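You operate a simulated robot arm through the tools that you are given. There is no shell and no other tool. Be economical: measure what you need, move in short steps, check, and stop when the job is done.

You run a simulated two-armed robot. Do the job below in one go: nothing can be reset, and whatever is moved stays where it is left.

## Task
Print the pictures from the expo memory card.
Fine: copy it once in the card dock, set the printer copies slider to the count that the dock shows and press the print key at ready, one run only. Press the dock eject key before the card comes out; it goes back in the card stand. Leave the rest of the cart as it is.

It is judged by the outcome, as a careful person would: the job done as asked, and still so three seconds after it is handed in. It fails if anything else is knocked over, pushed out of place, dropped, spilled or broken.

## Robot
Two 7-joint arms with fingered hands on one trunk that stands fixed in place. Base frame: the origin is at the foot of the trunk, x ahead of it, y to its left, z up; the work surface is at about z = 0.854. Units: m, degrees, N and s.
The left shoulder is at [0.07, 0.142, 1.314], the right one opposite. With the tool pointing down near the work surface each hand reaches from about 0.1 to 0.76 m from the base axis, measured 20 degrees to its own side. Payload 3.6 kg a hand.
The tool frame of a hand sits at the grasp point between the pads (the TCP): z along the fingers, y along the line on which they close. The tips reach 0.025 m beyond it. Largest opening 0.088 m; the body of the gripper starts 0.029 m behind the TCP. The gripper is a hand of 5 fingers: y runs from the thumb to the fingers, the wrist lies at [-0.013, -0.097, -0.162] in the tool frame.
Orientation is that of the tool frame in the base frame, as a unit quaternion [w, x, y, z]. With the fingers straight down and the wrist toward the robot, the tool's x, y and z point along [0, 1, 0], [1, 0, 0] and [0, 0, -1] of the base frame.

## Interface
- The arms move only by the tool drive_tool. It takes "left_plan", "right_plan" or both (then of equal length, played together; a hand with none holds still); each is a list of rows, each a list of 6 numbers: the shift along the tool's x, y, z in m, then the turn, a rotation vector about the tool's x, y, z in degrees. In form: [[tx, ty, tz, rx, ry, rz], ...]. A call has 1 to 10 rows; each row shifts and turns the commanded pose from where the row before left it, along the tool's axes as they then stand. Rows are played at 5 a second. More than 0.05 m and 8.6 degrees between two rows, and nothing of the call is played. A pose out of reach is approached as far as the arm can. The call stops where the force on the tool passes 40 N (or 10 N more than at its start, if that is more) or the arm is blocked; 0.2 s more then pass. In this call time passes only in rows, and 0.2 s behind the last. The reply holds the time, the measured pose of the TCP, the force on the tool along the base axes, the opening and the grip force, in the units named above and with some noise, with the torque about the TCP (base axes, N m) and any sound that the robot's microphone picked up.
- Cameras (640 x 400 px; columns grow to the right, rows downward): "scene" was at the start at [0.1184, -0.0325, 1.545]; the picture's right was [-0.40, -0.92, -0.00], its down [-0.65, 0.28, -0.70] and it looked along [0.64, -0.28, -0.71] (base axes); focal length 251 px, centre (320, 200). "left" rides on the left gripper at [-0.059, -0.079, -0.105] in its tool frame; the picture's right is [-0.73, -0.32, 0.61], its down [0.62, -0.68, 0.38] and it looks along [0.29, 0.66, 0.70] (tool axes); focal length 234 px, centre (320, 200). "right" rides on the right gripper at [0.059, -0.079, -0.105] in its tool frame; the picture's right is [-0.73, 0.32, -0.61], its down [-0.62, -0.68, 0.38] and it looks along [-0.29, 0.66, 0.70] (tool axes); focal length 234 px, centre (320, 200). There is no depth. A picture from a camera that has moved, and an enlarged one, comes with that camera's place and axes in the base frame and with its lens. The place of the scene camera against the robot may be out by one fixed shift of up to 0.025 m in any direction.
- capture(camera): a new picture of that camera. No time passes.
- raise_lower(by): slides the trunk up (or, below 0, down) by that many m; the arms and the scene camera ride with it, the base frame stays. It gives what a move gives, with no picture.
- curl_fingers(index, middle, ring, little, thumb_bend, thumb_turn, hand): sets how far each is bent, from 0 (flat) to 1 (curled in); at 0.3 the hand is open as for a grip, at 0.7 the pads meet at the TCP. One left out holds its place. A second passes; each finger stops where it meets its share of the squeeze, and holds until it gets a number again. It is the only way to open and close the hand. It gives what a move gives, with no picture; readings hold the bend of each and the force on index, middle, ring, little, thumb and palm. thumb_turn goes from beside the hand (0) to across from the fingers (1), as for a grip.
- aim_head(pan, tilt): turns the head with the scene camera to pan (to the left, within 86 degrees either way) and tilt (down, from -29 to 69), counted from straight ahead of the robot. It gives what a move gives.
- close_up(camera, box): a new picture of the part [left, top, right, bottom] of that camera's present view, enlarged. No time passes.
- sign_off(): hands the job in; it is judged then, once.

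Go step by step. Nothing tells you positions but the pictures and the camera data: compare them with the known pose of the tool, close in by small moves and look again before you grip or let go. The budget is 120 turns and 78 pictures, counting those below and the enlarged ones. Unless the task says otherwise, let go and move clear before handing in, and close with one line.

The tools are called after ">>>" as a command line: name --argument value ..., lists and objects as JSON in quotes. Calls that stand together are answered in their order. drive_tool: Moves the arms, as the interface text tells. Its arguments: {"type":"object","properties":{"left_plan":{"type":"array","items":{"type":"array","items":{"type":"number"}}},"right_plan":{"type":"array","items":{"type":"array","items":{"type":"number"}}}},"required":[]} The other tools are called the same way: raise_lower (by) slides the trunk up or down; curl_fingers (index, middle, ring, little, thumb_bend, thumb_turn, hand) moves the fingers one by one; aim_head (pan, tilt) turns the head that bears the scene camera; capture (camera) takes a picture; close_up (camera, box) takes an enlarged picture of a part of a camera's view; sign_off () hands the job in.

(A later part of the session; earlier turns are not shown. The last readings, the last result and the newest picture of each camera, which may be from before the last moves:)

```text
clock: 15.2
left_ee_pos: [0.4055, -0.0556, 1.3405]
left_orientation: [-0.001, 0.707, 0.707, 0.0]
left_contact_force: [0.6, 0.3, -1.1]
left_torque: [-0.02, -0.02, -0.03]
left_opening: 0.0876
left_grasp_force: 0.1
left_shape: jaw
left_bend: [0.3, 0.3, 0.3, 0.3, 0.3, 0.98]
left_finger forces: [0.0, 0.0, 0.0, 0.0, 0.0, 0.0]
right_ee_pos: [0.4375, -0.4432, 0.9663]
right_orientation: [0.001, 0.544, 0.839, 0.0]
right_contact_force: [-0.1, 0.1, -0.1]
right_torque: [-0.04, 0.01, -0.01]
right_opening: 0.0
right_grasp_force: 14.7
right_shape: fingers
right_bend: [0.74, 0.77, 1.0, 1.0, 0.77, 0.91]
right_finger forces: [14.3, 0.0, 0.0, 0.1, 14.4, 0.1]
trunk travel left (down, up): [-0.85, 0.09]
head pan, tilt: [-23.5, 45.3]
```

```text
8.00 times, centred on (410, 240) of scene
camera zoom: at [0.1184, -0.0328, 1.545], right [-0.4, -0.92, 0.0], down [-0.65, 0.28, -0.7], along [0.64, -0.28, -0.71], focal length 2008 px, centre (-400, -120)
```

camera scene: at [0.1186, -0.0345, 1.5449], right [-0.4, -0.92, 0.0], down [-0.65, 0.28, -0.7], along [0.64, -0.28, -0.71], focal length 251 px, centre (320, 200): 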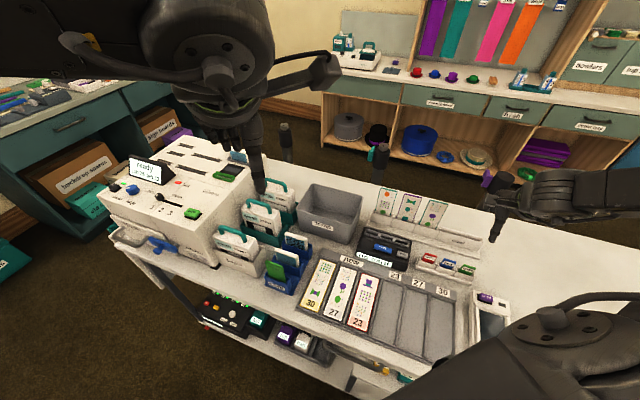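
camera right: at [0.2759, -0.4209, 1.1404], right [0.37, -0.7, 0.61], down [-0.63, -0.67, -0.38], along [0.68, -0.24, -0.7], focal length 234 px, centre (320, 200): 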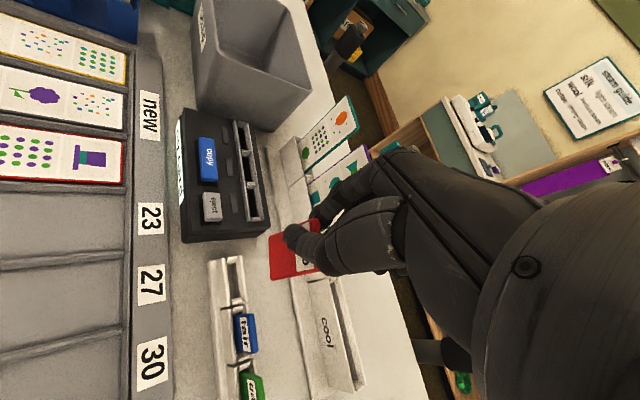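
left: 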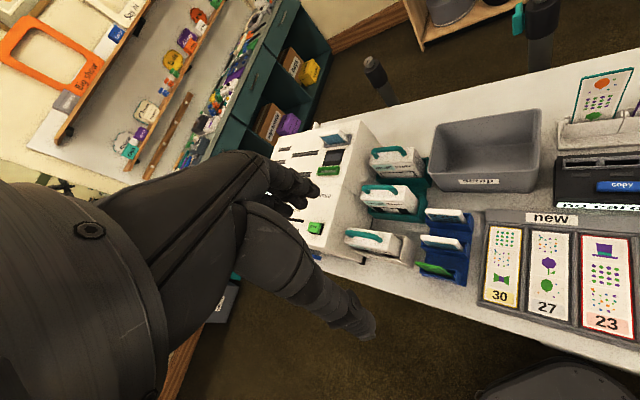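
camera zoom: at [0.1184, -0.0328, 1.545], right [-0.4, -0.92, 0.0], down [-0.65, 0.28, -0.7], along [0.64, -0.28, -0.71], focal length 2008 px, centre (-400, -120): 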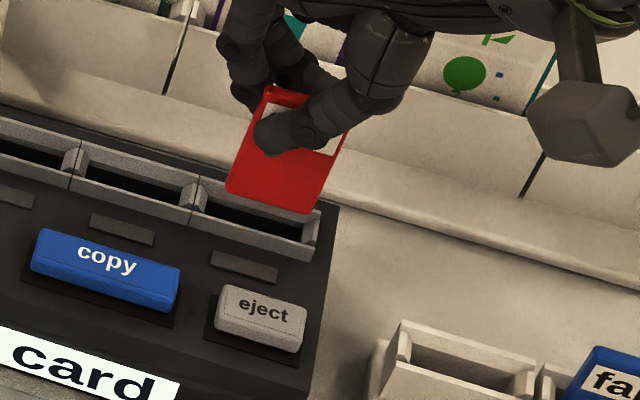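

The card is within 2–3 mm of the slot centre and parallel to it. I'll make a small correction and go down in short steps, watching the force.

>>> drive_tool --right_plan '[[-0.001, 0.0024, 0.006, 0, 0, 0], [0, 0, 0.007, 0, 0, 0], [0, 0, 0.006, 0, 0, 0]]'

>>> close_up --camera "right" --box '[200, 190, 360, 290]'

>>> close_up --camera "scene" --box '[370, 215, 450, 265]'

```text
clock: 16.0
left_ee_pos: [0.4055, -0.0553, 1.3404]
left_orientation: [0.0, 0.707, 0.707, 0.0]
left_contact_force: [0.1, -0.6, 0.3]
left_torque: [0.04, 0.02, 0.01]
left_opening: 0.0876
left_grasp_force: 0.0
left_shape: jaw
left_bend: [0.3, 0.3, 0.3, 0.3, 0.3, 0.98]
left_finger forces: [0.0, 0.0, 0.0, 0.0, 0.0, 0.1]
right_ee_pos: [0.4409, -0.4437, 0.9486]
right_orientation: [-0.001, 0.544, 0.839, 0.0]
right_contact_force: [-0.4, -0.5, 0.2]
right_torque: [0.01, 0.01, -0.03]
right_opening: 0.0001
right_grasp_force: 14.1
right_shape: fingers
right_bend: [0.74, 0.77, 1.0, 1.0, 0.77, 0.91]
right_finger forces: [14.3, 0.0, 0.1, 0.0, 14.3, 0.1]
trunk travel left (down, up): [-0.85, 0.09]
head pan, tilt: [-23.5, 45.3]
```

```text
4.00 times, centred on (280, 240) of right
camera zoom: at [0.3455, -0.4214, 1.0521], right [0.59, -0.53, 0.61], down [-0.37, -0.85, -0.38], along [0.72, 0.0, -0.7], focal length 937 px, centre (480, 40)
```

zoom: 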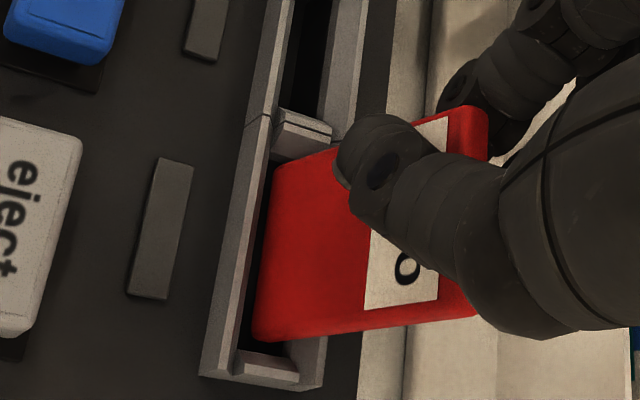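

```text
8.00 times, centred on (410, 240) of scene
camera zoom: at [0.1183, -0.0325, 1.545], right [-0.4, -0.92, 0.0], down [-0.65, 0.28, -0.7], along [0.64, -0.28, -0.71], focal length 2008 px, centre (-400, -120)
```

zoom: 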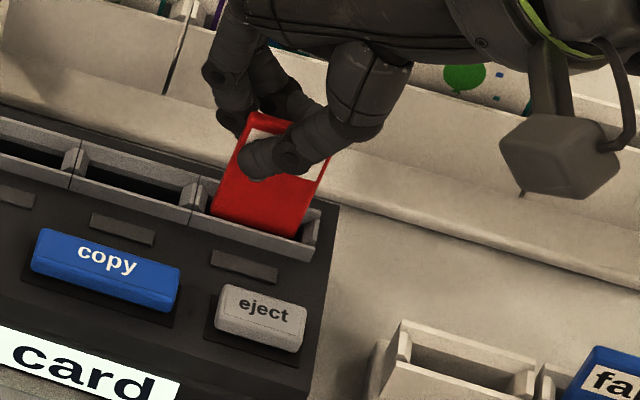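

The card's lower edge is entering slot 3. I'll keep going down.

>>> drive_tool --right_plan '[[0, 0, 0.005, 0, 0, 0], [0, 0, 0.005, 0, 0, 0], [0, 0, 0.004, 0, 0, 0]]'

>>> close_up --camera "scene" --box '[370, 215, 450, 265]'

```text
clock: 16.8
left_ee_pos: [0.4062, -0.0553, 1.341]
left_orientation: [0.0, 0.707, 0.707, -0.001]
left_contact_force: [-0.4, -0.8, 0.4]
left_torque: [0.01, -0.05, -0.04]
left_opening: 0.0879
left_grasp_force: 0.2
left_shape: jaw
left_bend: [0.3, 0.3, 0.3, 0.3, 0.3, 0.98]
left_finger forces: [0.0, 0.1, 0.1, 0.1, 0.0, 0.0]
right_ee_pos: [0.4396, -0.4433, 0.9343]
right_orientation: [0.0, 0.545, 0.839, 0.0]
right_contact_force: [0.8, -0.1, 0.4]
right_torque: [-0.01, 0.05, -0.01]
right_opening: 0.0
right_grasp_force: 14.2
right_shape: fingers
right_bend: [0.74, 0.77, 1.0, 1.0, 0.77, 0.91]
right_finger forces: [13.9, 0.0, 0.0, 0.0, 14.5, 0.0]
trunk travel left (down, up): [-0.85, 0.09]
head pan, tilt: [-23.5, 45.3]
```

```text
8.00 times, centred on (410, 240) of scene
camera zoom: at [0.1185, -0.0323, 1.545], right [-0.4, -0.92, 0.0], down [-0.65, 0.28, -0.7], along [0.64, -0.28, -0.71], focal length 2008 px, centre (-400, -120)
```

zoom: 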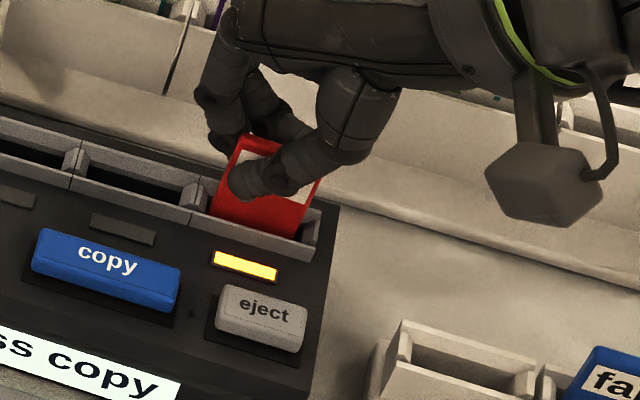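

The dock's lamp lit and it reads "press copy", so the card is in. I'll let go, rise and check.

>>> curl_fingers --hand "right" --index 0.5 --middle 0.5 --thumb_bend 0.5 --thumb_turn 0.98

>>> drive_tool --right_plan '[[0, 0, -0.01, 0, 0, 0], [0, 0, -0.02, 0, 0, 0], [0, 0, -0.04, 0, 0, 0], [0, 0, -0.04, 0, 0, 0]]'

>>> close_up --camera "scene" --box '[350, 215, 450, 280]'

>>> capture --camera "right"

```text
clock: 17.8
left_ee_pos: [0.4075, -0.0553, 1.3416]
left_orientation: [0.0, 0.707, 0.707, -0.001]
left_contact_force: [0.0, -0.1, 0.3]
left_torque: [-0.02, 0.02, 0.01]
left_opening: 0.0875
left_grasp_force: 0.0
left_shape: jaw
left_bend: [0.3, 0.3, 0.3, 0.3, 0.3, 0.98]
left_finger forces: [0.0, 0.0, 0.0, 0.0, 0.0, 0.0]
right_ee_pos: [0.4411, -0.4433, 0.9349]
right_orientation: [-0.001, 0.545, 0.839, 0.0]
right_contact_force: [-0.2, -0.7, -0.7]
right_torque: [0.04, -0.02, 0.01]
right_opening: 0.0412
right_grasp_force: 0.1
right_shape: fingers
right_bend: [0.5, 0.5, 1.0, 1.0, 0.5, 0.98]
right_finger forces: [0.1, 0.0, 0.1, 0.0, 0.0, 0.1]
trunk travel left (down, up): [-0.85, 0.09]
head pan, tilt: [-23.5, 45.3]
```

```text
clock: 18.8
left_ee_pos: [0.4066, -0.0545, 1.3398]
left_orientation: [0.001, 0.707, 0.707, -0.001]
left_contact_force: [0.3, -0.7, -0.6]
left_torque: [0.0, -0.03, -0.01]
left_opening: 0.0878
left_grasp_force: 0.0
left_shape: jaw
left_bend: [0.3, 0.3, 0.3, 0.3, 0.3, 0.98]
left_finger forces: [0.0, 0.0, 0.0, 0.0, 0.0, 0.0]
right_ee_pos: [0.4402, -0.4435, 1.045]
right_orientation: [0.0, 0.545, 0.838, 0.0]
right_contact_force: [0.2, 0.1, 0.5]
right_torque: [-0.04, 0.01, 0.01]
right_opening: 0.0415
right_grasp_force: 0.1
right_shape: fingers
right_bend: [0.5, 0.5, 1.0, 1.0, 0.5, 0.98]
right_finger forces: [0.0, 0.1, 0.0, 0.0, 0.1, 0.0]
trunk travel left (down, up): [-0.85, 0.09]
head pan, tilt: [-23.5, 45.3]
```

```text
6.15 times, centred on (400, 248) of scene
camera zoom: at [0.1179, -0.0306, 1.545], right [-0.4, -0.92, 0.0], down [-0.65, 0.28, -0.7], along [0.64, -0.28, -0.71], focal length 1545 px, centre (-172, -92)
```

zoom: 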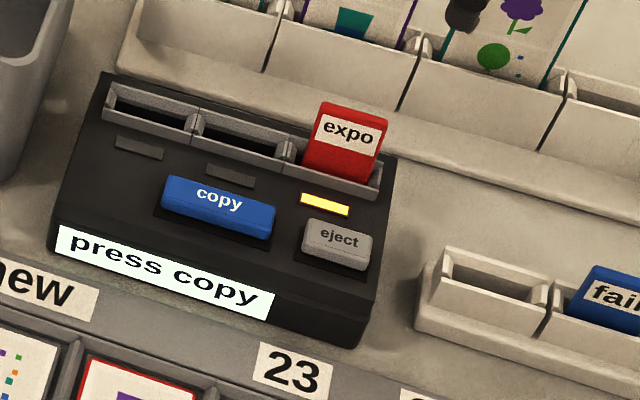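

```text
37 pictures are left
camera right: at [0.3444, -0.4207, 1.1493], right [0.59, -0.53, 0.61], down [-0.37, -0.85, -0.38], along [0.72, 0.0, -0.7], focal length 234 px, centre (320, 200)
```

right: 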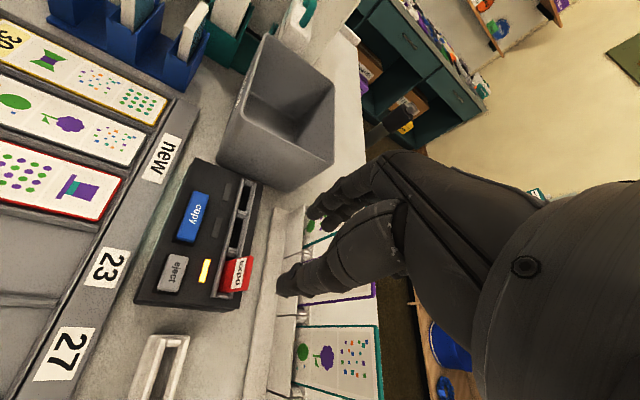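

The card is well seated in the dock. I'll turn the hand square to the cart again and close the pinch so I can use its tip as a pointer for the copy key at about (0.432, -0.3665).

>>> drive_tool --right_plan '[[0, 0, -0.01, 0, 0, 7.7], [0, 0, 0, 0, 0, 7.7], [0, 0, 0, 0, 0, 7.7], [0, 0, 0, 0, 0, 7.7], [0, 0, 0, 0, 0, 7.7], [0, 0, 0, 0, 0, 7.7], [0, 0, 0, 0, 0, 7.7], [0, 0, 0, 0, 0, 7.7], [0, 0, 0, 0, 0, 7.5]]'

>>> curl_fingers --hand "right" --index 0.7 --middle 0.7 --thumb_bend 0.7

>>> drive_tool --right_plan '[[0.03, -0.03, 0, 0, 0, 0], [0.0305, -0.0305, 0.03, 0, 0, 0], [0, 0, 0.045, 0, 0, 0]]'

>>> close_up --camera "scene" --box '[340, 195, 460, 275]'

>>> close_up --camera "right" --box '[160, 180, 400, 330]'

```text
clock: 20.8
left_ee_pos: [0.4073, -0.0544, 1.3399]
left_orientation: [0.0, 0.707, 0.707, -0.001]
left_contact_force: [0.0, -0.1, -0.7]
left_torque: [-0.03, 0.02, -0.02]
left_opening: 0.0877
left_grasp_force: 0.1
left_shape: jaw
left_bend: [0.3, 0.3, 0.3, 0.3, 0.3, 0.98]
left_finger forces: [0.1, 0.0, 0.1, 0.1, 0.1, 0.1]
right_ee_pos: [0.4432, -0.4419, 1.053]
right_orientation: [0.0, 0.925, 0.381, 0.0]
right_contact_force: [0.3, -0.5, -0.6]
right_torque: [0.03, 0.02, 0.0]
right_opening: 0.0411
right_grasp_force: 0.0
right_shape: fingers
right_bend: [0.5, 0.5, 1.0, 1.0, 0.5, 0.98]
right_finger forces: [0.0, 0.1, 0.1, 0.0, 0.0, 0.0]
trunk travel left (down, up): [-0.85, 0.09]
head pan, tilt: [-23.5, 45.3]
```

```text
clock: 21.8
left_ee_pos: [0.4054, -0.0554, 1.3409]
left_orientation: [0.0, 0.707, 0.707, 0.0]
left_contact_force: [-0.4, 0.0, -0.2]
left_torque: [0.0, 0.01, -0.02]
left_opening: 0.0876
left_grasp_force: 0.0
left_shape: jaw
left_bend: [0.3, 0.3, 0.3, 0.3, 0.3, 0.98]
left_finger forces: [0.0, 0.1, 0.0, 0.1, 0.0, 0.0]
right_ee_pos: [0.4418, -0.4434, 1.0539]
right_orientation: [0.001, 0.924, 0.382, 0.0]
right_contact_force: [-0.6, -0.1, -0.5]
right_torque: [0.01, 0.03, 0.0]
right_opening: 0.0
right_grasp_force: 0.2
right_shape: fingers
right_bend: [0.7, 0.7, 1.0, 1.0, 0.7, 1.0]
right_finger forces: [0.1, 0.1, 0.0, 0.0, 0.0, 0.0]
trunk travel left (down, up): [-0.85, 0.09]
head pan, tilt: [-23.5, 45.3]
```

```text
refused: row 2 steps farther than a row can; nothing moved
```

```text
5.00 times, centred on (400, 235) of scene
camera zoom: at [0.1184, -0.0326, 1.545], right [-0.4, -0.92, 0.0], down [-0.65, 0.28, -0.7], along [0.64, -0.28, -0.71], focal length 1255 px, centre (-80, 25)
```

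zoom: 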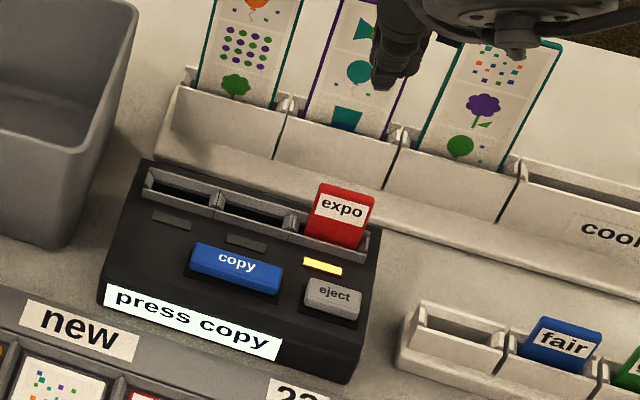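

```text
2.67 times, centred on (280, 255) of right
camera zoom: at [0.4279, -0.345, 1.1578], right [-0.29, -0.74, 0.61], down [-0.92, 0.04, -0.38], along [0.26, -0.67, -0.7], focal length 624 px, centre (427, 53)
```

zoom: 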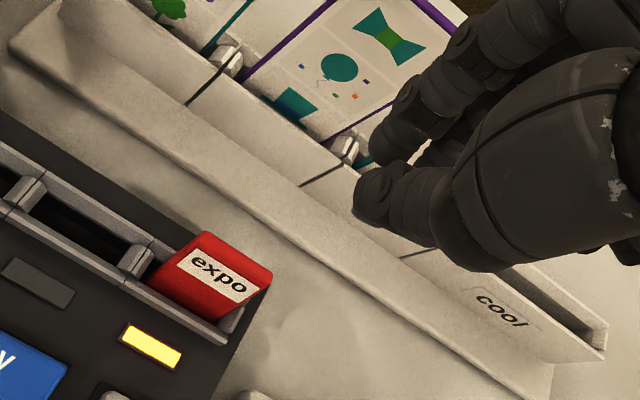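

One row was too long and the call was refused. I'll split it up.

>>> drive_tool --right_plan '[[0.03, -0.03, 0, 0, 0, 0], [0.0305, -0.0305, 0.01, 0, 0, 0], [0, 0, 0.035, 0, 0, 0], [0, 0, 0.035, 0, 0, 0]]'

>>> close_up --camera "scene" --box '[340, 195, 460, 275]'

>>> close_up --camera "right" --box '[160, 180, 400, 330]'

```text
clock: 22.8
left_ee_pos: [0.4076, -0.0565, 1.3406]
left_orientation: [0.0, 0.707, 0.707, -0.001]
left_contact_force: [0.0, 0.1, 0.6]
left_torque: [0.01, 0.01, -0.01]
left_opening: 0.0879
left_grasp_force: 0.1
left_shape: jaw
left_bend: [0.3, 0.3, 0.3, 0.3, 0.3, 0.98]
left_finger forces: [0.1, 0.0, 0.0, 0.0, 0.0, 0.0]
right_ee_pos: [0.4429, -0.3581, 0.973]
right_orientation: [-0.001, 0.924, 0.382, 0.0]
right_contact_force: [0.6, 0.8, -0.3]
right_torque: [-0.02, -0.01, 0.02]
right_opening: 0.0002
right_grasp_force: 0.1
right_shape: fingers
right_bend: [0.7, 0.7, 1.0, 1.0, 0.7, 1.0]
right_finger forces: [0.0, 0.0, 0.1, 0.0, 0.1, 0.0]
trunk travel left (down, up): [-0.85, 0.09]
head pan, tilt: [-23.5, 45.3]
```

```text
5.00 times, centred on (400, 235) of scene
camera zoom: at [0.1196, -0.0332, 1.5449], right [-0.4, -0.92, 0.0], down [-0.65, 0.28, -0.7], along [0.64, -0.28, -0.71], focal length 1255 px, centre (-80, 25)
```

zoom: 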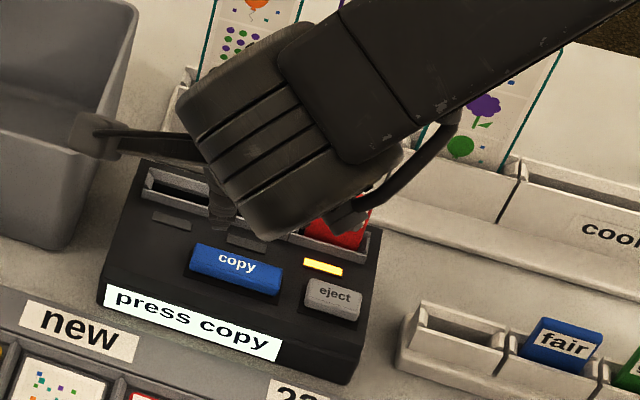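

```text
2.67 times, centred on (280, 255) of right
camera zoom: at [0.4294, -0.2606, 1.0779], right [-0.29, -0.74, 0.61], down [-0.92, 0.04, -0.38], along [0.26, -0.67, -0.7], focal length 624 px, centre (427, 53)
```

zoom: 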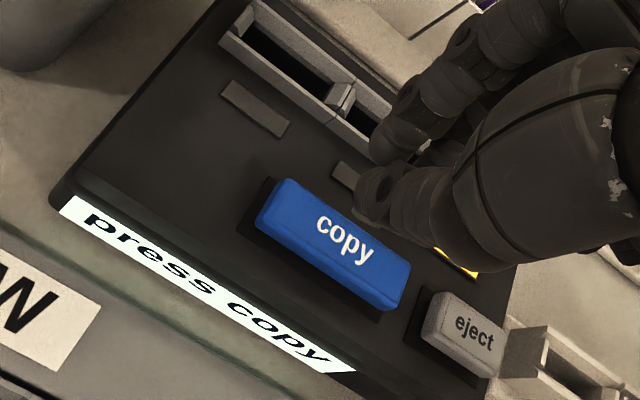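

The pointer tip projects onto the upper-left part of the copy key. I'll shift it a few mm toward the centre and go down until the force shows.

>>> drive_tool --right_plan '[[-0.003, -0.003, 0.012, 0, 0, 0], [0, 0, 0.012, 0, 0, 0], [0, 0, 0.008, 0, 0, 0], [0, 0, 0.004, 0, 0, 0]]'

```text
clock: 23.8
left_ee_pos: [0.4055, -0.0568, 1.341]
left_orientation: [0.0, 0.707, 0.707, 0.001]
left_contact_force: [0.0, -0.5, -0.7]
left_torque: [-0.01, -0.04, 0.04]
left_opening: 0.0877
left_grasp_force: 0.1
left_shape: jaw
left_bend: [0.3, 0.3, 0.3, 0.3, 0.3, 0.98]
left_finger forces: [0.0, 0.0, 0.0, 0.0, 0.1, 0.1]
right_ee_pos: [0.436, -0.3606, 0.9491]
right_orientation: [-0.001, 0.924, 0.382, 0.0]
right_contact_force: [-0.5, 0.6, -0.6]
right_torque: [0.01, 0.01, -0.01]
right_opening: 0.0001
right_grasp_force: 0.1
right_shape: fingers
right_bend: [0.7, 0.7, 1.0, 1.0, 0.7, 1.0]
right_finger forces: [0.0, 0.0, 0.0, 0.1, 0.0, 0.1]
right hand out of reach, approached as far as the arm can: row 3, 4
trunk travel left (down, up): [-0.85, 0.09]
head pan, tilt: [-23.5, 45.3]
```

The arm runs out of reach at z ≈ 0.949 with the trunk this high. I'll raise the hand, lower the trunk 0.08 m, and continue.

>>> drive_tool --right_plan '[[0, 0, -0.04, 0, 0, 0], [0, 0, -0.04, 0, 0, 0]]'

>>> raise_lower --by -0.08

>>> close_up --camera "right" --box '[160, 180, 400, 330]'

```text
clock: 24.4
left_ee_pos: [0.4036, -0.0554, 1.3425]
left_orientation: [0.001, 0.708, 0.707, 0.001]
left_contact_force: [-0.6, -0.5, 0.3]
left_torque: [0.0, -0.01, 0.01]
left_opening: 0.0876
left_grasp_force: 0.1
left_shape: jaw
left_bend: [0.3, 0.3, 0.3, 0.3, 0.3, 0.98]
left_finger forces: [0.0, 0.1, 0.0, 0.0, 0.1, 0.0]
right_ee_pos: [0.4356, -0.3607, 1.0299]
right_orientation: [-0.001, 0.924, 0.383, 0.0]
right_contact_force: [-0.2, -0.8, 0.8]
right_torque: [0.01, 0.01, -0.02]
right_opening: 0.0001
right_grasp_force: 0.0
right_shape: fingers
right_bend: [0.7, 0.7, 1.0, 1.0, 0.7, 1.0]
right_finger forces: [0.1, 0.1, 0.0, 0.0, 0.0, 0.1]
trunk travel left (down, up): [-0.85, 0.09]
head pan, tilt: [-23.5, 45.3]
```

```text
clock: 25.6
left_ee_pos: [0.4065, -0.0559, 1.2597]
left_orientation: [0.0, 0.706, 0.708, 0.0]
left_contact_force: [-0.9, 0.0, 0.9]
left_torque: [-0.02, 0.01, 0.0]
left_opening: 0.0876
left_grasp_force: 0.1
left_shape: jaw
left_bend: [0.3, 0.3, 0.3, 0.3, 0.3, 0.98]
left_finger forces: [0.1, 0.0, 0.0, 0.0, 0.0, 0.1]
right_ee_pos: [0.4353, -0.3591, 0.9485]
right_orientation: [0.0, 0.924, 0.382, 0.0]
right_contact_force: [0.6, 0.8, -0.2]
right_torque: [-0.06, 0.02, 0.01]
right_opening: 0.0
right_grasp_force: 0.0
right_shape: fingers
right_bend: [0.7, 0.7, 1.0, 1.0, 0.7, 1.0]
right_finger forces: [0.0, 0.0, 0.1, 0.1, 0.1, 0.0]
trunk travel left (down, up): [-0.77, 0.17]
head pan, tilt: [-23.5, 45.3]
```

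```text
2.67 times, centred on (280, 255) of right
camera zoom: at [0.4224, -0.2614, 1.0535], right [-0.29, -0.74, 0.61], down [-0.92, 0.04, -0.38], along [0.26, -0.67, -0.7], focal length 624 px, centre (427, 53)
```

zoom: 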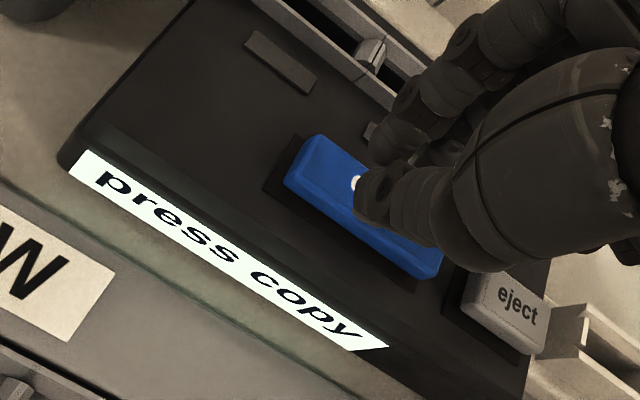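

Now at z = 0.9485, directly over the copy key. I'll press in small steps.

>>> drive_tool --right_plan '[[0, 0, 0.006, 0, 0, 0], [0, 0, 0.005, 0, 0, 0], [0, 0, 0.003, 0, 0, 0]]'

```text
clock: 26.4
left_ee_pos: [0.4053, -0.0547, 1.2613]
left_orientation: [0.0, 0.707, 0.707, 0.0]
left_contact_force: [-0.6, -0.3, 0.0]
left_torque: [0.0, 0.05, 0.01]
left_opening: 0.0876
left_grasp_force: 0.1
left_shape: jaw
left_bend: [0.3, 0.3, 0.3, 0.3, 0.3, 0.98]
left_finger forces: [0.1, 0.0, 0.0, 0.0, 0.0, 0.1]
right_ee_pos: [0.4357, -0.3601, 0.9353]
right_orientation: [0.0, 0.924, 0.382, 0.0]
right_contact_force: [-0.2, -0.7, 0.3]
right_torque: [0.0, 0.0, 0.01]
right_opening: 0.0
right_grasp_force: 0.0
right_shape: fingers
right_bend: [0.7, 0.7, 1.0, 1.0, 0.7, 1.0]
right_finger forces: [0.0, 0.0, 0.0, 0.0, 0.1, 0.0]
trunk travel left (down, up): [-0.77, 0.17]
head pan, tilt: [-23.5, 45.3]
```

>>> drive_tool --right_plan '[[0, 0, 0.003, 0, 0, 0], [0, 0, 0.003, 0, 0, 0]]'

```text
clock: 27.0
left_ee_pos: [0.4054, -0.0545, 1.2607]
left_orientation: [0.001, 0.707, 0.707, 0.0]
left_contact_force: [-0.4, 0.1, 0.0]
left_torque: [0.0, 0.01, -0.04]
left_opening: 0.0877
left_grasp_force: 0.1
left_shape: jaw
left_bend: [0.3, 0.3, 0.3, 0.3, 0.3, 0.98]
left_finger forces: [0.1, 0.0, 0.0, 0.0, 0.1, 0.0]
right_ee_pos: [0.4371, -0.3608, 0.9302]
right_orientation: [0.0, 0.924, 0.381, 0.001]
right_contact_force: [1.3, -1.1, 2.8]
right_torque: [-0.03, -0.09, 0.04]
right_opening: 0.0
right_grasp_force: 1.2
right_shape: fingers
right_bend: [0.7, 0.7, 1.0, 1.0, 0.7, 1.0]
right_finger forces: [2.4, 0.4, 0.0, 0.1, 0.0, 0.1]
trunk travel left (down, up): [-0.77, 0.17]
head pan, tilt: [-23.5, 45.3]
heard: click
```

I've touched the key and heard one click. I'll lift off and read the display.

>>> drive_tool --right_plan '[[0, 0, -0.01, 0, 0, 0], [0, 0, -0.02, 0, 0, 0], [0, 0, -0.02, 0, 0, 0]]'

>>> close_up --camera "right" --box '[100, 180, 400, 360]'

```text
clock: 27.8
left_ee_pos: [0.406, -0.0538, 1.2606]
left_orientation: [0.0, 0.707, 0.708, 0.0]
left_contact_force: [-0.4, 0.3, 0.3]
left_torque: [-0.02, -0.01, 0.03]
left_opening: 0.0877
left_grasp_force: 0.0
left_shape: jaw
left_bend: [0.3, 0.3, 0.3, 0.3, 0.3, 0.98]
left_finger forces: [0.1, 0.1, 0.0, 0.0, 0.0, 0.0]
right_ee_pos: [0.4361, -0.3603, 0.9799]
right_orientation: [0.0, 0.924, 0.382, 0.0]
right_contact_force: [0.4, -0.3, -0.2]
right_torque: [0.0, 0.02, -0.02]
right_opening: 0.0
right_grasp_force: 0.2
right_shape: fingers
right_bend: [0.7, 0.7, 1.0, 1.0, 0.7, 1.0]
right_finger forces: [0.0, 0.0, 0.0, 0.0, 0.0, 0.1]
trunk travel left (down, up): [-0.77, 0.17]
head pan, tilt: [-23.5, 45.3]
```

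```text
2.13 times, centred on (250, 270) of right
camera zoom: at [0.4232, -0.2621, 1.0842], right [-0.29, -0.74, 0.61], down [-0.92, 0.04, -0.38], along [0.26, -0.67, -0.7], focal length 500 px, centre (469, 51)
```

zoom: 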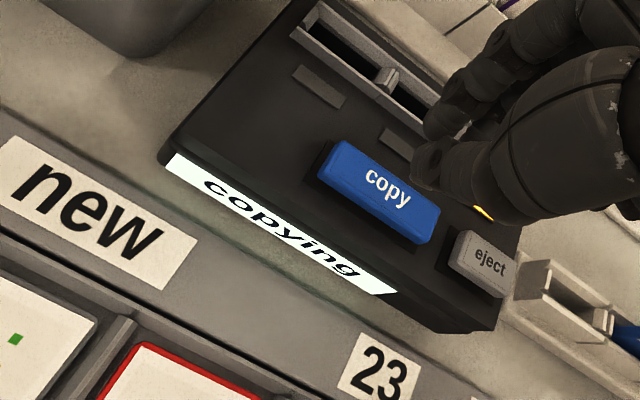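

The dock is copying. In the meantime I'll bring the left hand to the printer to measure its panel, and move the right one up a bit.

>>> drive_tool --left_plan '[[0.0425, 0.0157, 0.01, 0, 0, 0], [0.0425, 0.0157, 0.01, 0, 0, 0], [0.0425, 0.0157, 0.01, 0, 0, 0], [0.0425, 0.0157, 0.01, 0, 0, 0], [0.0425, 0.0157, 0.01, 0, 0, 0], [0.0425, 0.0157, 0.01, 0, 0, 0]]' --right_plan '[[0, 0, -0.01, 0, 0, 0], [0, 0, -0.01, 0, 0, 0], [0, 0, 0, 0, 0, 0], [0, 0, 0, 0, 0, 0], [0, 0, 0, 0, 0, 0], [0, 0, 0, 0, 0, 0]]'

>>> capture --camera "left"

>>> close_up --camera "right" --box '[100, 180, 400, 360]'

```text
clock: 29.2
left_ee_pos: [0.5004, 0.2036, 1.1994]
left_orientation: [0.001, 0.707, 0.707, -0.001]
left_contact_force: [0.3, -0.1, -0.9]
left_torque: [-0.01, 0.01, -0.02]
left_opening: 0.0878
left_grasp_force: 0.1
left_shape: jaw
left_bend: [0.3, 0.3, 0.3, 0.3, 0.3, 0.98]
left_finger forces: [0.0, 0.0, 0.0, 0.1, 0.0, 0.0]
right_ee_pos: [0.4358, -0.3593, 1.0009]
right_orientation: [0.0, 0.924, 0.381, 0.0]
right_contact_force: [0.0, 0.0, -0.1]
right_torque: [-0.02, 0.01, 0.01]
right_opening: 0.0003
right_grasp_force: 0.1
right_shape: fingers
right_bend: [0.7, 0.7, 1.0, 1.0, 0.7, 1.0]
right_finger forces: [0.0, 0.0, 0.0, 0.0, 0.0, 0.0]
trunk travel left (down, up): [-0.77, 0.17]
head pan, tilt: [-23.5, 45.3]
```

```text
30 pictures are left
camera left: at [0.4202, 0.1443, 1.3048], right [-0.32, -0.73, -0.61], down [-0.68, 0.62, -0.38], along [0.66, 0.29, -0.7], focal length 234 px, centre (320, 200)
```

left: 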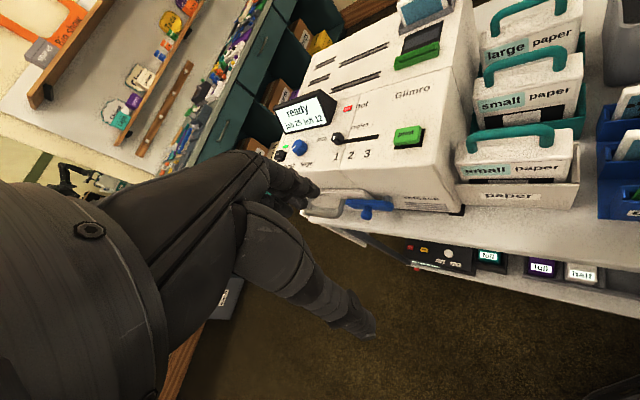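

```text
2.13 times, centred on (250, 270) of right
camera zoom: at [0.4228, -0.2608, 1.104], right [-0.29, -0.74, 0.61], down [-0.92, 0.04, -0.38], along [0.26, -0.67, -0.7], focal length 500 px, centre (469, 51)
```

zoom: 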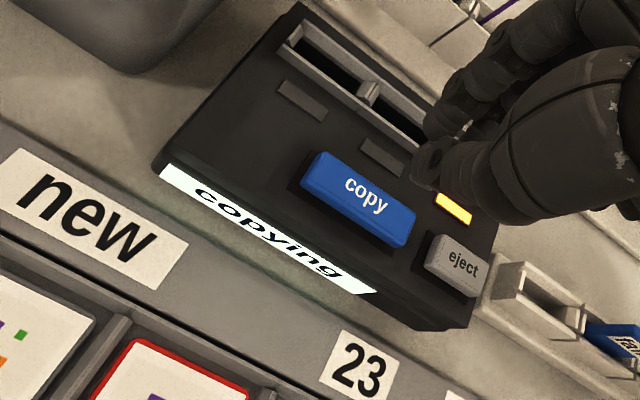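

It's still copying. The printer panel is at z ≈ 1.09, with the slider knob near (0.667, 0.167) and the print key near (0.606, 0.105). I'll form a one-finger pointer on the left hand and hover near the knob's left side.

>>> curl_fingers --hand "left" --index 0.7 --middle 1.0 --ring 1.0 --little 1.0 --thumb_bend 0.7

>>> drive_tool --left_plan '[[-0.0034, 0.0475, 0, 0, 0, 0], [-0.0034, 0.0475, 0, 0, 0, 0], [-0.0034, 0.0475, 0, 0, 0, 0], [-0.0034, 0.0375, 0, 0, 0, 0]]'

>>> close_up --camera "left" --box '[220, 100, 480, 300]'

>>> close_up --camera "scene" --box '[60, 90, 440, 290]'

```text
clock: 30.2
left_ee_pos: [0.4988, 0.2021, 1.1991]
left_orientation: [-0.001, 0.708, 0.707, 0.0]
left_contact_force: [-0.4, 0.5, 0.1]
left_torque: [0.01, 0.01, 0.03]
left_opening: 0.0002
left_grasp_force: 0.1
left_shape: fingers
left_bend: [0.7, 1.0, 1.0, 1.0, 0.7, 0.98]
left_finger forces: [0.0, 0.0, 0.0, 0.0, 0.0, 0.0]
right_ee_pos: [0.4365, -0.3599, 0.9991]
right_orientation: [0.0, 0.924, 0.382, 0.0]
right_contact_force: [0.6, -0.3, 0.2]
right_torque: [-0.03, 0.02, 0.0]
right_opening: 0.0
right_grasp_force: 0.1
right_shape: fingers
right_bend: [0.7, 0.7, 1.0, 1.0, 0.7, 1.0]
right_finger forces: [0.0, 0.0, 0.0, 0.0, 0.0, 0.0]
trunk travel left (down, up): [-0.77, 0.17]
head pan, tilt: [-23.5, 45.3]
```

```text
clock: 31.2
left_ee_pos: [0.6806, 0.1858, 1.201]
left_orientation: [-0.001, 0.706, 0.708, 0.0]
left_contact_force: [0.0, -0.7, 0.3]
left_torque: [-0.02, 0.04, -0.01]
left_opening: 0.0
left_grasp_force: 0.0
left_shape: fingers
left_bend: [0.7, 1.0, 1.0, 1.0, 0.7, 0.98]
left_finger forces: [0.0, 0.0, 0.0, 0.0, 0.1, 0.1]
right_ee_pos: [0.4372, -0.3621, 0.9973]
right_orientation: [-0.001, 0.924, 0.382, 0.0]
right_contact_force: [0.3, 0.5, -0.2]
right_torque: [0.01, 0.01, -0.01]
right_opening: 0.0
right_grasp_force: 0.0
right_shape: fingers
right_bend: [0.7, 0.7, 1.0, 1.0, 0.7, 1.0]
right_finger forces: [0.0, 0.0, 0.1, 0.0, 0.1, 0.0]
trunk travel left (down, up): [-0.77, 0.17]
head pan, tilt: [-23.5, 45.3]
```

```text
2.00 times, centred on (350, 200) of left
camera zoom: at [0.6025, 0.1262, 1.3067], right [-0.32, -0.72, -0.61], down [-0.68, 0.62, -0.38], along [0.66, 0.29, -0.7], focal length 468 px, centre (260, 200)
```

zoom: 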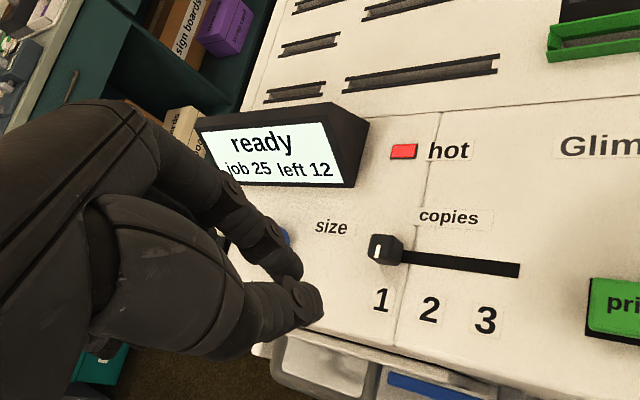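

```text
1.68 times, centred on (250, 190) of scene
camera zoom: at [0.1204, -0.0337, 1.4647], right [-0.4, -0.92, 0.0], down [-0.65, 0.28, -0.7], along [0.64, -0.28, -0.71], focal length 423 px, centre (438, 217)
```

zoom: 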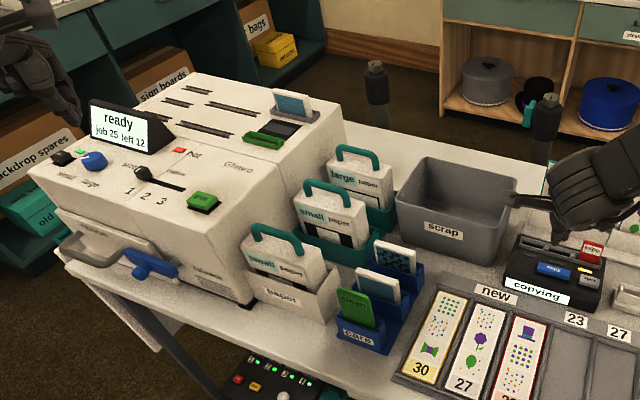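

Two views put the slider knob at about (0.75, 0.176, 1.04) and the print key at about (0.656, 0.098, 1.039), farther out than I first thought. I'll yaw the left hand 45° so its pinch lies along the groove, and hover over the knob.

>>> drive_tool --left_plan '[[0, 0, 0, 0, 0, -7.5], [0, 0, 0, 0, 0, -7.5], [0, 0, 0, 0, 0, -7.5], [0, 0, 0, 0, 0, -7.5], [0, 0, 0, 0, 0, -7.5], [0, 0, 0, 0, 0, -7.5], [-0.028, 0.02, 0.01, 0, 0, 0], [-0.028, 0.02, 0.02, 0, 0, 0]]'

>>> curl_fingers --hand "left" --index 0.48 --thumb_bend 0.48

>>> capture --camera "left"

>>> close_up --camera "scene" --box '[40, 80, 460, 290]'

```text
clock: 33.0
left_ee_pos: [0.7343, 0.1734, 1.1672]
left_orientation: [-0.002, 0.384, 0.924, 0.001]
left_contact_force: [0.4, 0.7, 0.3]
left_torque: [0.0, 0.04, 0.01]
left_opening: 0.0
left_grasp_force: 0.0
left_shape: fingers
left_bend: [0.7, 1.0, 1.0, 1.0, 0.7, 0.98]
left_finger forces: [0.0, 0.0, 0.0, 0.0, 0.0, 0.0]
left hand out of reach, approached as far as the arm can: row 8
right_ee_pos: [0.436, -0.3619, 0.9982]
right_orientation: [-0.001, 0.924, 0.381, 0.0]
right_contact_force: [0.0, -0.5, 1.8]
right_torque: [0.01, -0.02, 0.01]
right_opening: 0.0001
right_grasp_force: 0.0
right_shape: fingers
right_bend: [0.7, 0.7, 1.0, 1.0, 0.7, 1.0]
right_finger forces: [0.0, 0.1, 0.0, 0.0, 0.0, 0.0]
trunk travel left (down, up): [-0.77, 0.17]
head pan, tilt: [-23.5, 45.3]
```

```text
clock: 34.0
left_ee_pos: [0.7327, 0.1767, 1.1675]
left_orientation: [0.001, 0.383, 0.924, 0.0]
left_contact_force: [-0.1, 0.2, -0.1]
left_torque: [0.0, 0.03, -0.03]
left_opening: 0.0457
left_grasp_force: 0.1
left_shape: fingers
left_bend: [0.48, 1.0, 1.0, 1.0, 0.48, 0.98]
left_finger forces: [0.0, 0.0, 0.1, 0.1, 0.0, 0.0]
right_ee_pos: [0.4367, -0.3613, 0.9989]
right_orientation: [0.0, 0.924, 0.382, 0.0]
right_contact_force: [0.9, -0.5, -0.3]
right_torque: [0.02, 0.02, 0.01]
right_opening: 0.0003
right_grasp_force: 0.1
right_shape: fingers
right_bend: [0.7, 0.7, 1.0, 1.0, 0.7, 1.0]
right_finger forces: [0.0, 0.0, 0.0, 0.0, 0.0, 0.0]
trunk travel left (down, up): [-0.77, 0.17]
head pan, tilt: [-23.5, 45.3]
```

```text
26 pictures are left
camera left: at [0.719, 0.0778, 1.2739], right [0.29, -0.74, -0.61], down [-0.92, -0.04, -0.38], along [0.26, 0.67, -0.7], focal length 234 px, centre (320, 200)
```

left: 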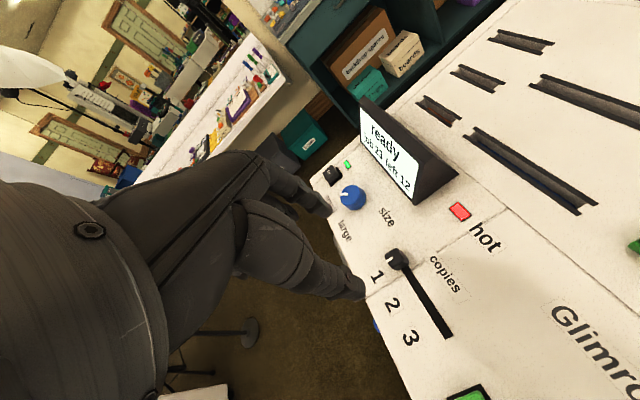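

```text
1.52 times, centred on (250, 185) of scene
camera zoom: at [0.119, -0.0327, 1.4649], right [-0.4, -0.92, 0.0], down [-0.65, 0.28, -0.7], along [0.64, -0.28, -0.71], focal length 382 px, centre (427, 223)
```

zoom: 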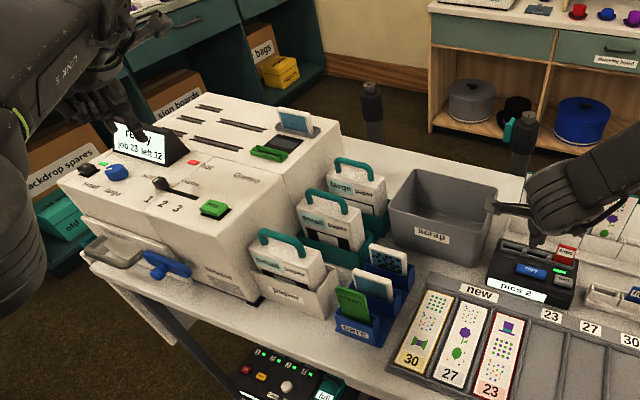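

The dock appears to show "pics 2" with a green lamp, and I'll confirm that up close. The knob is just out of reach at this yaw, so I'll turn back to about 22° and go lower.

>>> drive_tool --left_plan '[[0, 0, 0, 0, 0, 7.7], [0, 0, 0, 0, 0, 7.7], [0, 0, 0, 0, 0, 7.6], [-0.003, 0.007, 0.03, 0, 0, 0], [-0.004, 0.0076, 0.03, 0, 0, 0], [0, 0, 0.017, 0, 0, 0]]'

>>> close_up --camera "left" --box '[250, 160, 450, 310]'

>>> close_up --camera "scene" --box '[360, 220, 440, 280]'

```text
clock: 35.4
left_ee_pos: [0.7474, 0.1773, 1.0909]
left_orientation: [0.0, 0.559, 0.829, 0.001]
left_contact_force: [0.0, 0.2, 0.3]
left_torque: [-0.01, -0.05, -0.01]
left_opening: 0.0455
left_grasp_force: 0.1
left_shape: fingers
left_bend: [0.48, 1.0, 1.0, 1.0, 0.48, 0.98]
left_finger forces: [0.1, 0.0, 0.0, 0.0, 0.0, 0.1]
right_ee_pos: [0.4358, -0.3605, 0.9994]
right_orientation: [-0.001, 0.924, 0.382, 0.0]
right_contact_force: [-0.3, 0.3, -0.8]
right_torque: [-0.02, 0.0, -0.01]
right_opening: 0.0001
right_grasp_force: 0.0
right_shape: fingers
right_bend: [0.7, 0.7, 1.0, 1.0, 0.7, 1.0]
right_finger forces: [0.0, 0.1, 0.0, 0.1, 0.0, 0.0]
trunk travel left (down, up): [-0.77, 0.17]
head pan, tilt: [-23.5, 45.3]
```

```text
2.67 times, centred on (350, 235) of left
camera zoom: at [0.6971, 0.0934, 1.1959], right [-0.03, -0.79, -0.61], down [-0.87, 0.32, -0.38], along [0.5, 0.51, -0.7], focal length 624 px, centre (240, 107)
```

zoom: 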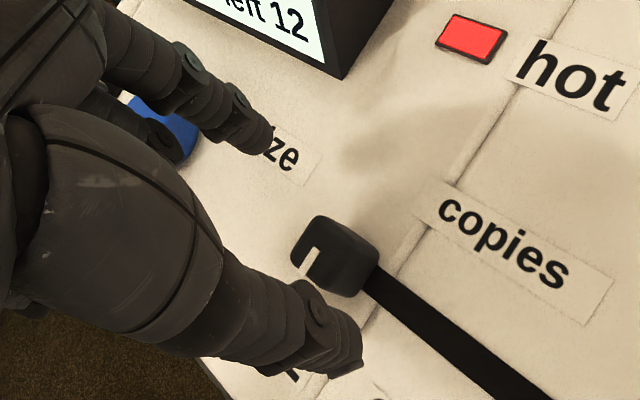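

```text
6.67 times, centred on (400, 250) of scene
camera zoom: at [0.1183, -0.0319, 1.465], right [-0.4, -0.92, 0.0], down [-0.65, 0.28, -0.7], along [0.64, -0.28, -0.71], focal length 1674 px, centre (-213, -133)
```

zoom: 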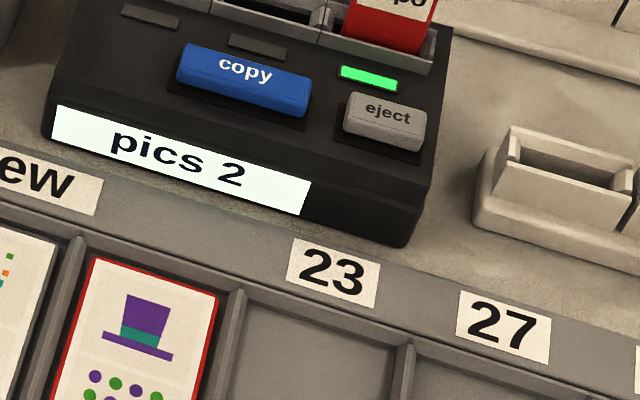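

The dock reads "pics 2", so the slider goes to 2. The pinch straddles the knob, so I'll lower around it and grip gently.

>>> drive_tool --left_plan '[[-0.003, 0, 0.01, 0, 0, 0], [0, 0, 0.01, 0, 0, 0], [0, 0, 0.005, 0, 0, 0]]'

>>> curl_fingers --hand "left" --index 0.62 --thumb_bend 0.62

>>> close_up --camera "left" --box '[250, 160, 450, 310]'

```text
clock: 36.2
left_ee_pos: [0.7492, 0.1748, 1.0646]
left_orientation: [0.0, 0.558, 0.83, 0.0]
left_contact_force: [0.5, 0.3, -0.5]
left_torque: [-0.01, -0.02, -0.03]
left_opening: 0.0455
left_grasp_force: 0.0
left_shape: fingers
left_bend: [0.48, 1.0, 1.0, 1.0, 0.48, 0.98]
left_finger forces: [0.0, 0.0, 0.0, 0.0, 0.0, 0.0]
right_ee_pos: [0.4371, -0.3597, 1.0001]
right_orientation: [-0.001, 0.924, 0.381, 0.0]
right_contact_force: [0.6, 0.1, -0.6]
right_torque: [-0.01, -0.01, -0.02]
right_opening: 0.0
right_grasp_force: 0.1
right_shape: fingers
right_bend: [0.7, 0.7, 1.0, 1.0, 0.7, 1.0]
right_finger forces: [0.0, 0.0, 0.0, 0.1, 0.1, 0.0]
trunk travel left (down, up): [-0.77, 0.17]
head pan, tilt: [-23.5, 45.3]
```

```text
clock: 37.2
left_ee_pos: [0.7498, 0.1731, 1.0649]
left_orientation: [0.001, 0.559, 0.829, 0.0]
left_contact_force: [-0.7, -1.1, 0.1]
left_torque: [-0.03, 0.0, 0.03]
left_opening: 0.0164
left_grasp_force: 0.6
left_shape: fingers
left_bend: [0.62, 1.0, 1.0, 1.0, 0.61, 0.98]
left_finger forces: [0.0, 0.0, 0.0, 0.1, 0.3, 0.1]
right_ee_pos: [0.436, -0.3608, 0.999]
right_orientation: [0.0, 0.924, 0.382, 0.0]
right_contact_force: [0.6, 0.0, -0.8]
right_torque: [0.0, 0.01, -0.02]
right_opening: 0.0
right_grasp_force: 0.1
right_shape: fingers
right_bend: [0.7, 0.7, 1.0, 1.0, 0.7, 1.0]
right_finger forces: [0.1, 0.1, 0.0, 0.1, 0.0, 0.0]
trunk travel left (down, up): [-0.77, 0.17]
head pan, tilt: [-23.5, 45.3]
```

```text
2.67 times, centred on (350, 235) of left
camera zoom: at [0.6985, 0.0892, 1.1713], right [-0.03, -0.79, -0.61], down [-0.87, 0.32, -0.38], along [0.5, 0.52, -0.7], focal length 624 px, centre (240, 107)
```

zoom: 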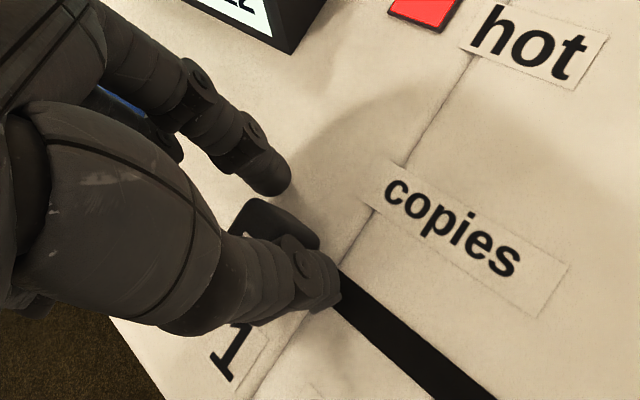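

The pinch sits a bit to one side of the knob. I'll shift 6 mm, grip it, and then drag along the groove.

>>> drive_tool --left_plan '[[0.006, 0.001, 0, 0, 0, 0]]'

>>> curl_fingers --hand "left" --index 0.68 --thumb_bend 0.66

>>> drive_tool --left_plan '[[-0.0027, -0.0064, 0, 0, 0, 0], [-0.0027, -0.0064, 0, 0, 0, 0]]'

>>> close_up --camera "left" --box '[250, 160, 450, 310]'

```text
clock: 37.6
left_ee_pos: [0.7486, 0.1794, 1.0656]
left_orientation: [-0.001, 0.56, 0.829, 0.0]
left_contact_force: [0.5, -2.5, 0.0]
left_torque: [-0.01, 0.05, 0.01]
left_opening: 0.0172
left_grasp_force: 0.9
left_shape: fingers
left_bend: [0.62, 1.0, 1.0, 1.0, 0.61, 0.96]
left_finger forces: [0.1, 0.0, 0.0, 0.0, 1.8, 0.0]
right_ee_pos: [0.4372, -0.3608, 0.9997]
right_orientation: [0.0, 0.924, 0.382, 0.0]
right_contact_force: [0.5, 0.1, -0.6]
right_torque: [-0.01, -0.02, -0.03]
right_opening: 0.0
right_grasp_force: 0.1
right_shape: fingers
right_bend: [0.7, 0.7, 1.0, 1.0, 0.7, 1.0]
right_finger forces: [0.0, 0.1, 0.0, 0.1, 0.0, 0.0]
trunk travel left (down, up): [-0.77, 0.17]
head pan, tilt: [-23.5, 45.3]
```

```text
clock: 38.6
left_ee_pos: [0.748, 0.1796, 1.068]
left_orientation: [0.0, 0.559, 0.829, 0.0]
left_contact_force: [-0.4, -2.6, -0.8]
left_torque: [-0.06, -0.01, 0.01]
left_opening: 0.0125
left_grasp_force: 2.2
left_shape: fingers
left_bend: [0.66, 1.0, 1.0, 1.0, 0.62, 0.96]
left_finger forces: [1.0, 0.0, 0.0, 0.0, 3.7, 0.1]
right_ee_pos: [0.4366, -0.3609, 0.9992]
right_orientation: [0.0, 0.924, 0.381, 0.001]
right_contact_force: [0.0, -0.9, 0.2]
right_torque: [0.01, 0.0, -0.01]
right_opening: 0.0
right_grasp_force: 0.0
right_shape: fingers
right_bend: [0.7, 0.7, 1.0, 1.0, 0.7, 1.0]
right_finger forces: [0.0, 0.0, 0.0, 0.0, 0.0, 0.0]
trunk travel left (down, up): [-0.77, 0.17]
head pan, tilt: [-23.5, 45.3]
```

```text
clock: 39.2
left_ee_pos: [0.7388, 0.1698, 1.0666]
left_orientation: [0.0, 0.559, 0.829, 0.0]
left_contact_force: [0.3, 1.1, -0.7]
left_torque: [0.04, -0.02, 0.03]
left_opening: 0.0121
left_grasp_force: 3.2
left_shape: fingers
left_bend: [0.64, 1.0, 1.0, 1.0, 0.63, 0.97]
left_finger forces: [3.1, 0.1, 0.1, 0.0, 2.1, 0.0]
right_ee_pos: [0.4365, -0.3601, 0.9999]
right_orientation: [0.001, 0.924, 0.382, -0.001]
right_contact_force: [-0.3, 0.3, -0.8]
right_torque: [0.02, 0.01, -0.01]
right_opening: 0.0
right_grasp_force: 0.0
right_shape: fingers
right_bend: [0.7, 0.7, 1.0, 1.0, 0.7, 1.0]
right_finger forces: [0.1, 0.1, 0.1, 0.0, 0.0, 0.0]
trunk travel left (down, up): [-0.77, 0.17]
head pan, tilt: [-23.5, 45.3]
```

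```text
2.67 times, centred on (350, 235) of left
camera zoom: at [0.6876, 0.085, 1.1719], right [-0.03, -0.79, -0.61], down [-0.87, 0.32, -0.38], along [0.5, 0.52, -0.7], focal length 624 px, centre (240, 107)
```

zoom: 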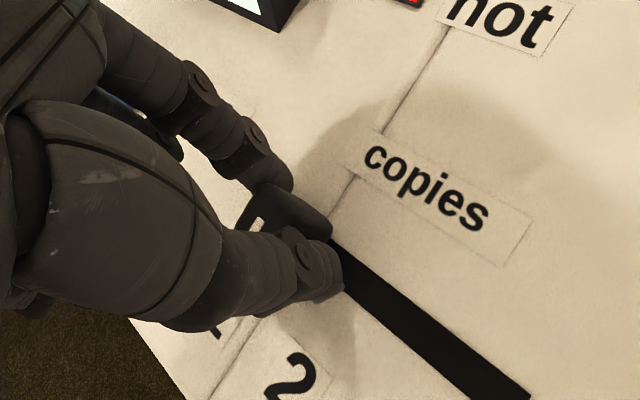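

The knob follows the pinch, and positions are about 30 mm apart. I'll drag about 15 mm more and check against the "2".

>>> drive_tool --left_plan '[[-0.0028, -0.0067, 0, 0, 0, 0], [-0.0028, -0.0067, 0, 0, 0, 0]]'

>>> close_up --camera "left" --box '[240, 150, 480, 340]'

```text
clock: 39.8
left_ee_pos: [0.7296, 0.1579, 1.0651]
left_orientation: [0.001, 0.559, 0.829, 0.0]
left_contact_force: [-1.0, 0.3, 1.4]
left_torque: [-0.03, 0.01, 0.03]
left_opening: 0.0119
left_grasp_force: 2.7
left_shape: fingers
left_bend: [0.65, 1.0, 1.0, 1.0, 0.63, 0.97]
left_finger forces: [2.4, 0.0, 0.0, 0.1, 3.1, 0.1]
right_ee_pos: [0.436, -0.3613, 0.9993]
right_orientation: [0.0, 0.924, 0.382, 0.0]
right_contact_force: [0.6, 0.2, -0.6]
right_torque: [-0.02, -0.04, -0.01]
right_opening: 0.0001
right_grasp_force: 0.0
right_shape: fingers
right_bend: [0.7, 0.7, 1.0, 1.0, 0.7, 1.0]
right_finger forces: [0.1, 0.0, 0.1, 0.0, 0.0, 0.0]
trunk travel left (down, up): [-0.77, 0.17]
head pan, tilt: [-23.5, 45.3]
```

```text
2.11 times, centred on (360, 245) of left
camera zoom: at [0.6771, 0.0736, 1.1712], right [-0.03, -0.79, -0.61], down [-0.87, 0.32, -0.38], along [0.5, 0.52, -0.7], focal length 493 px, centre (236, 105)
```

zoom: 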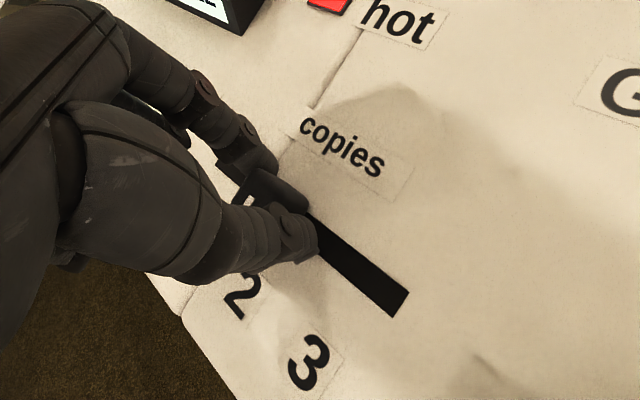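

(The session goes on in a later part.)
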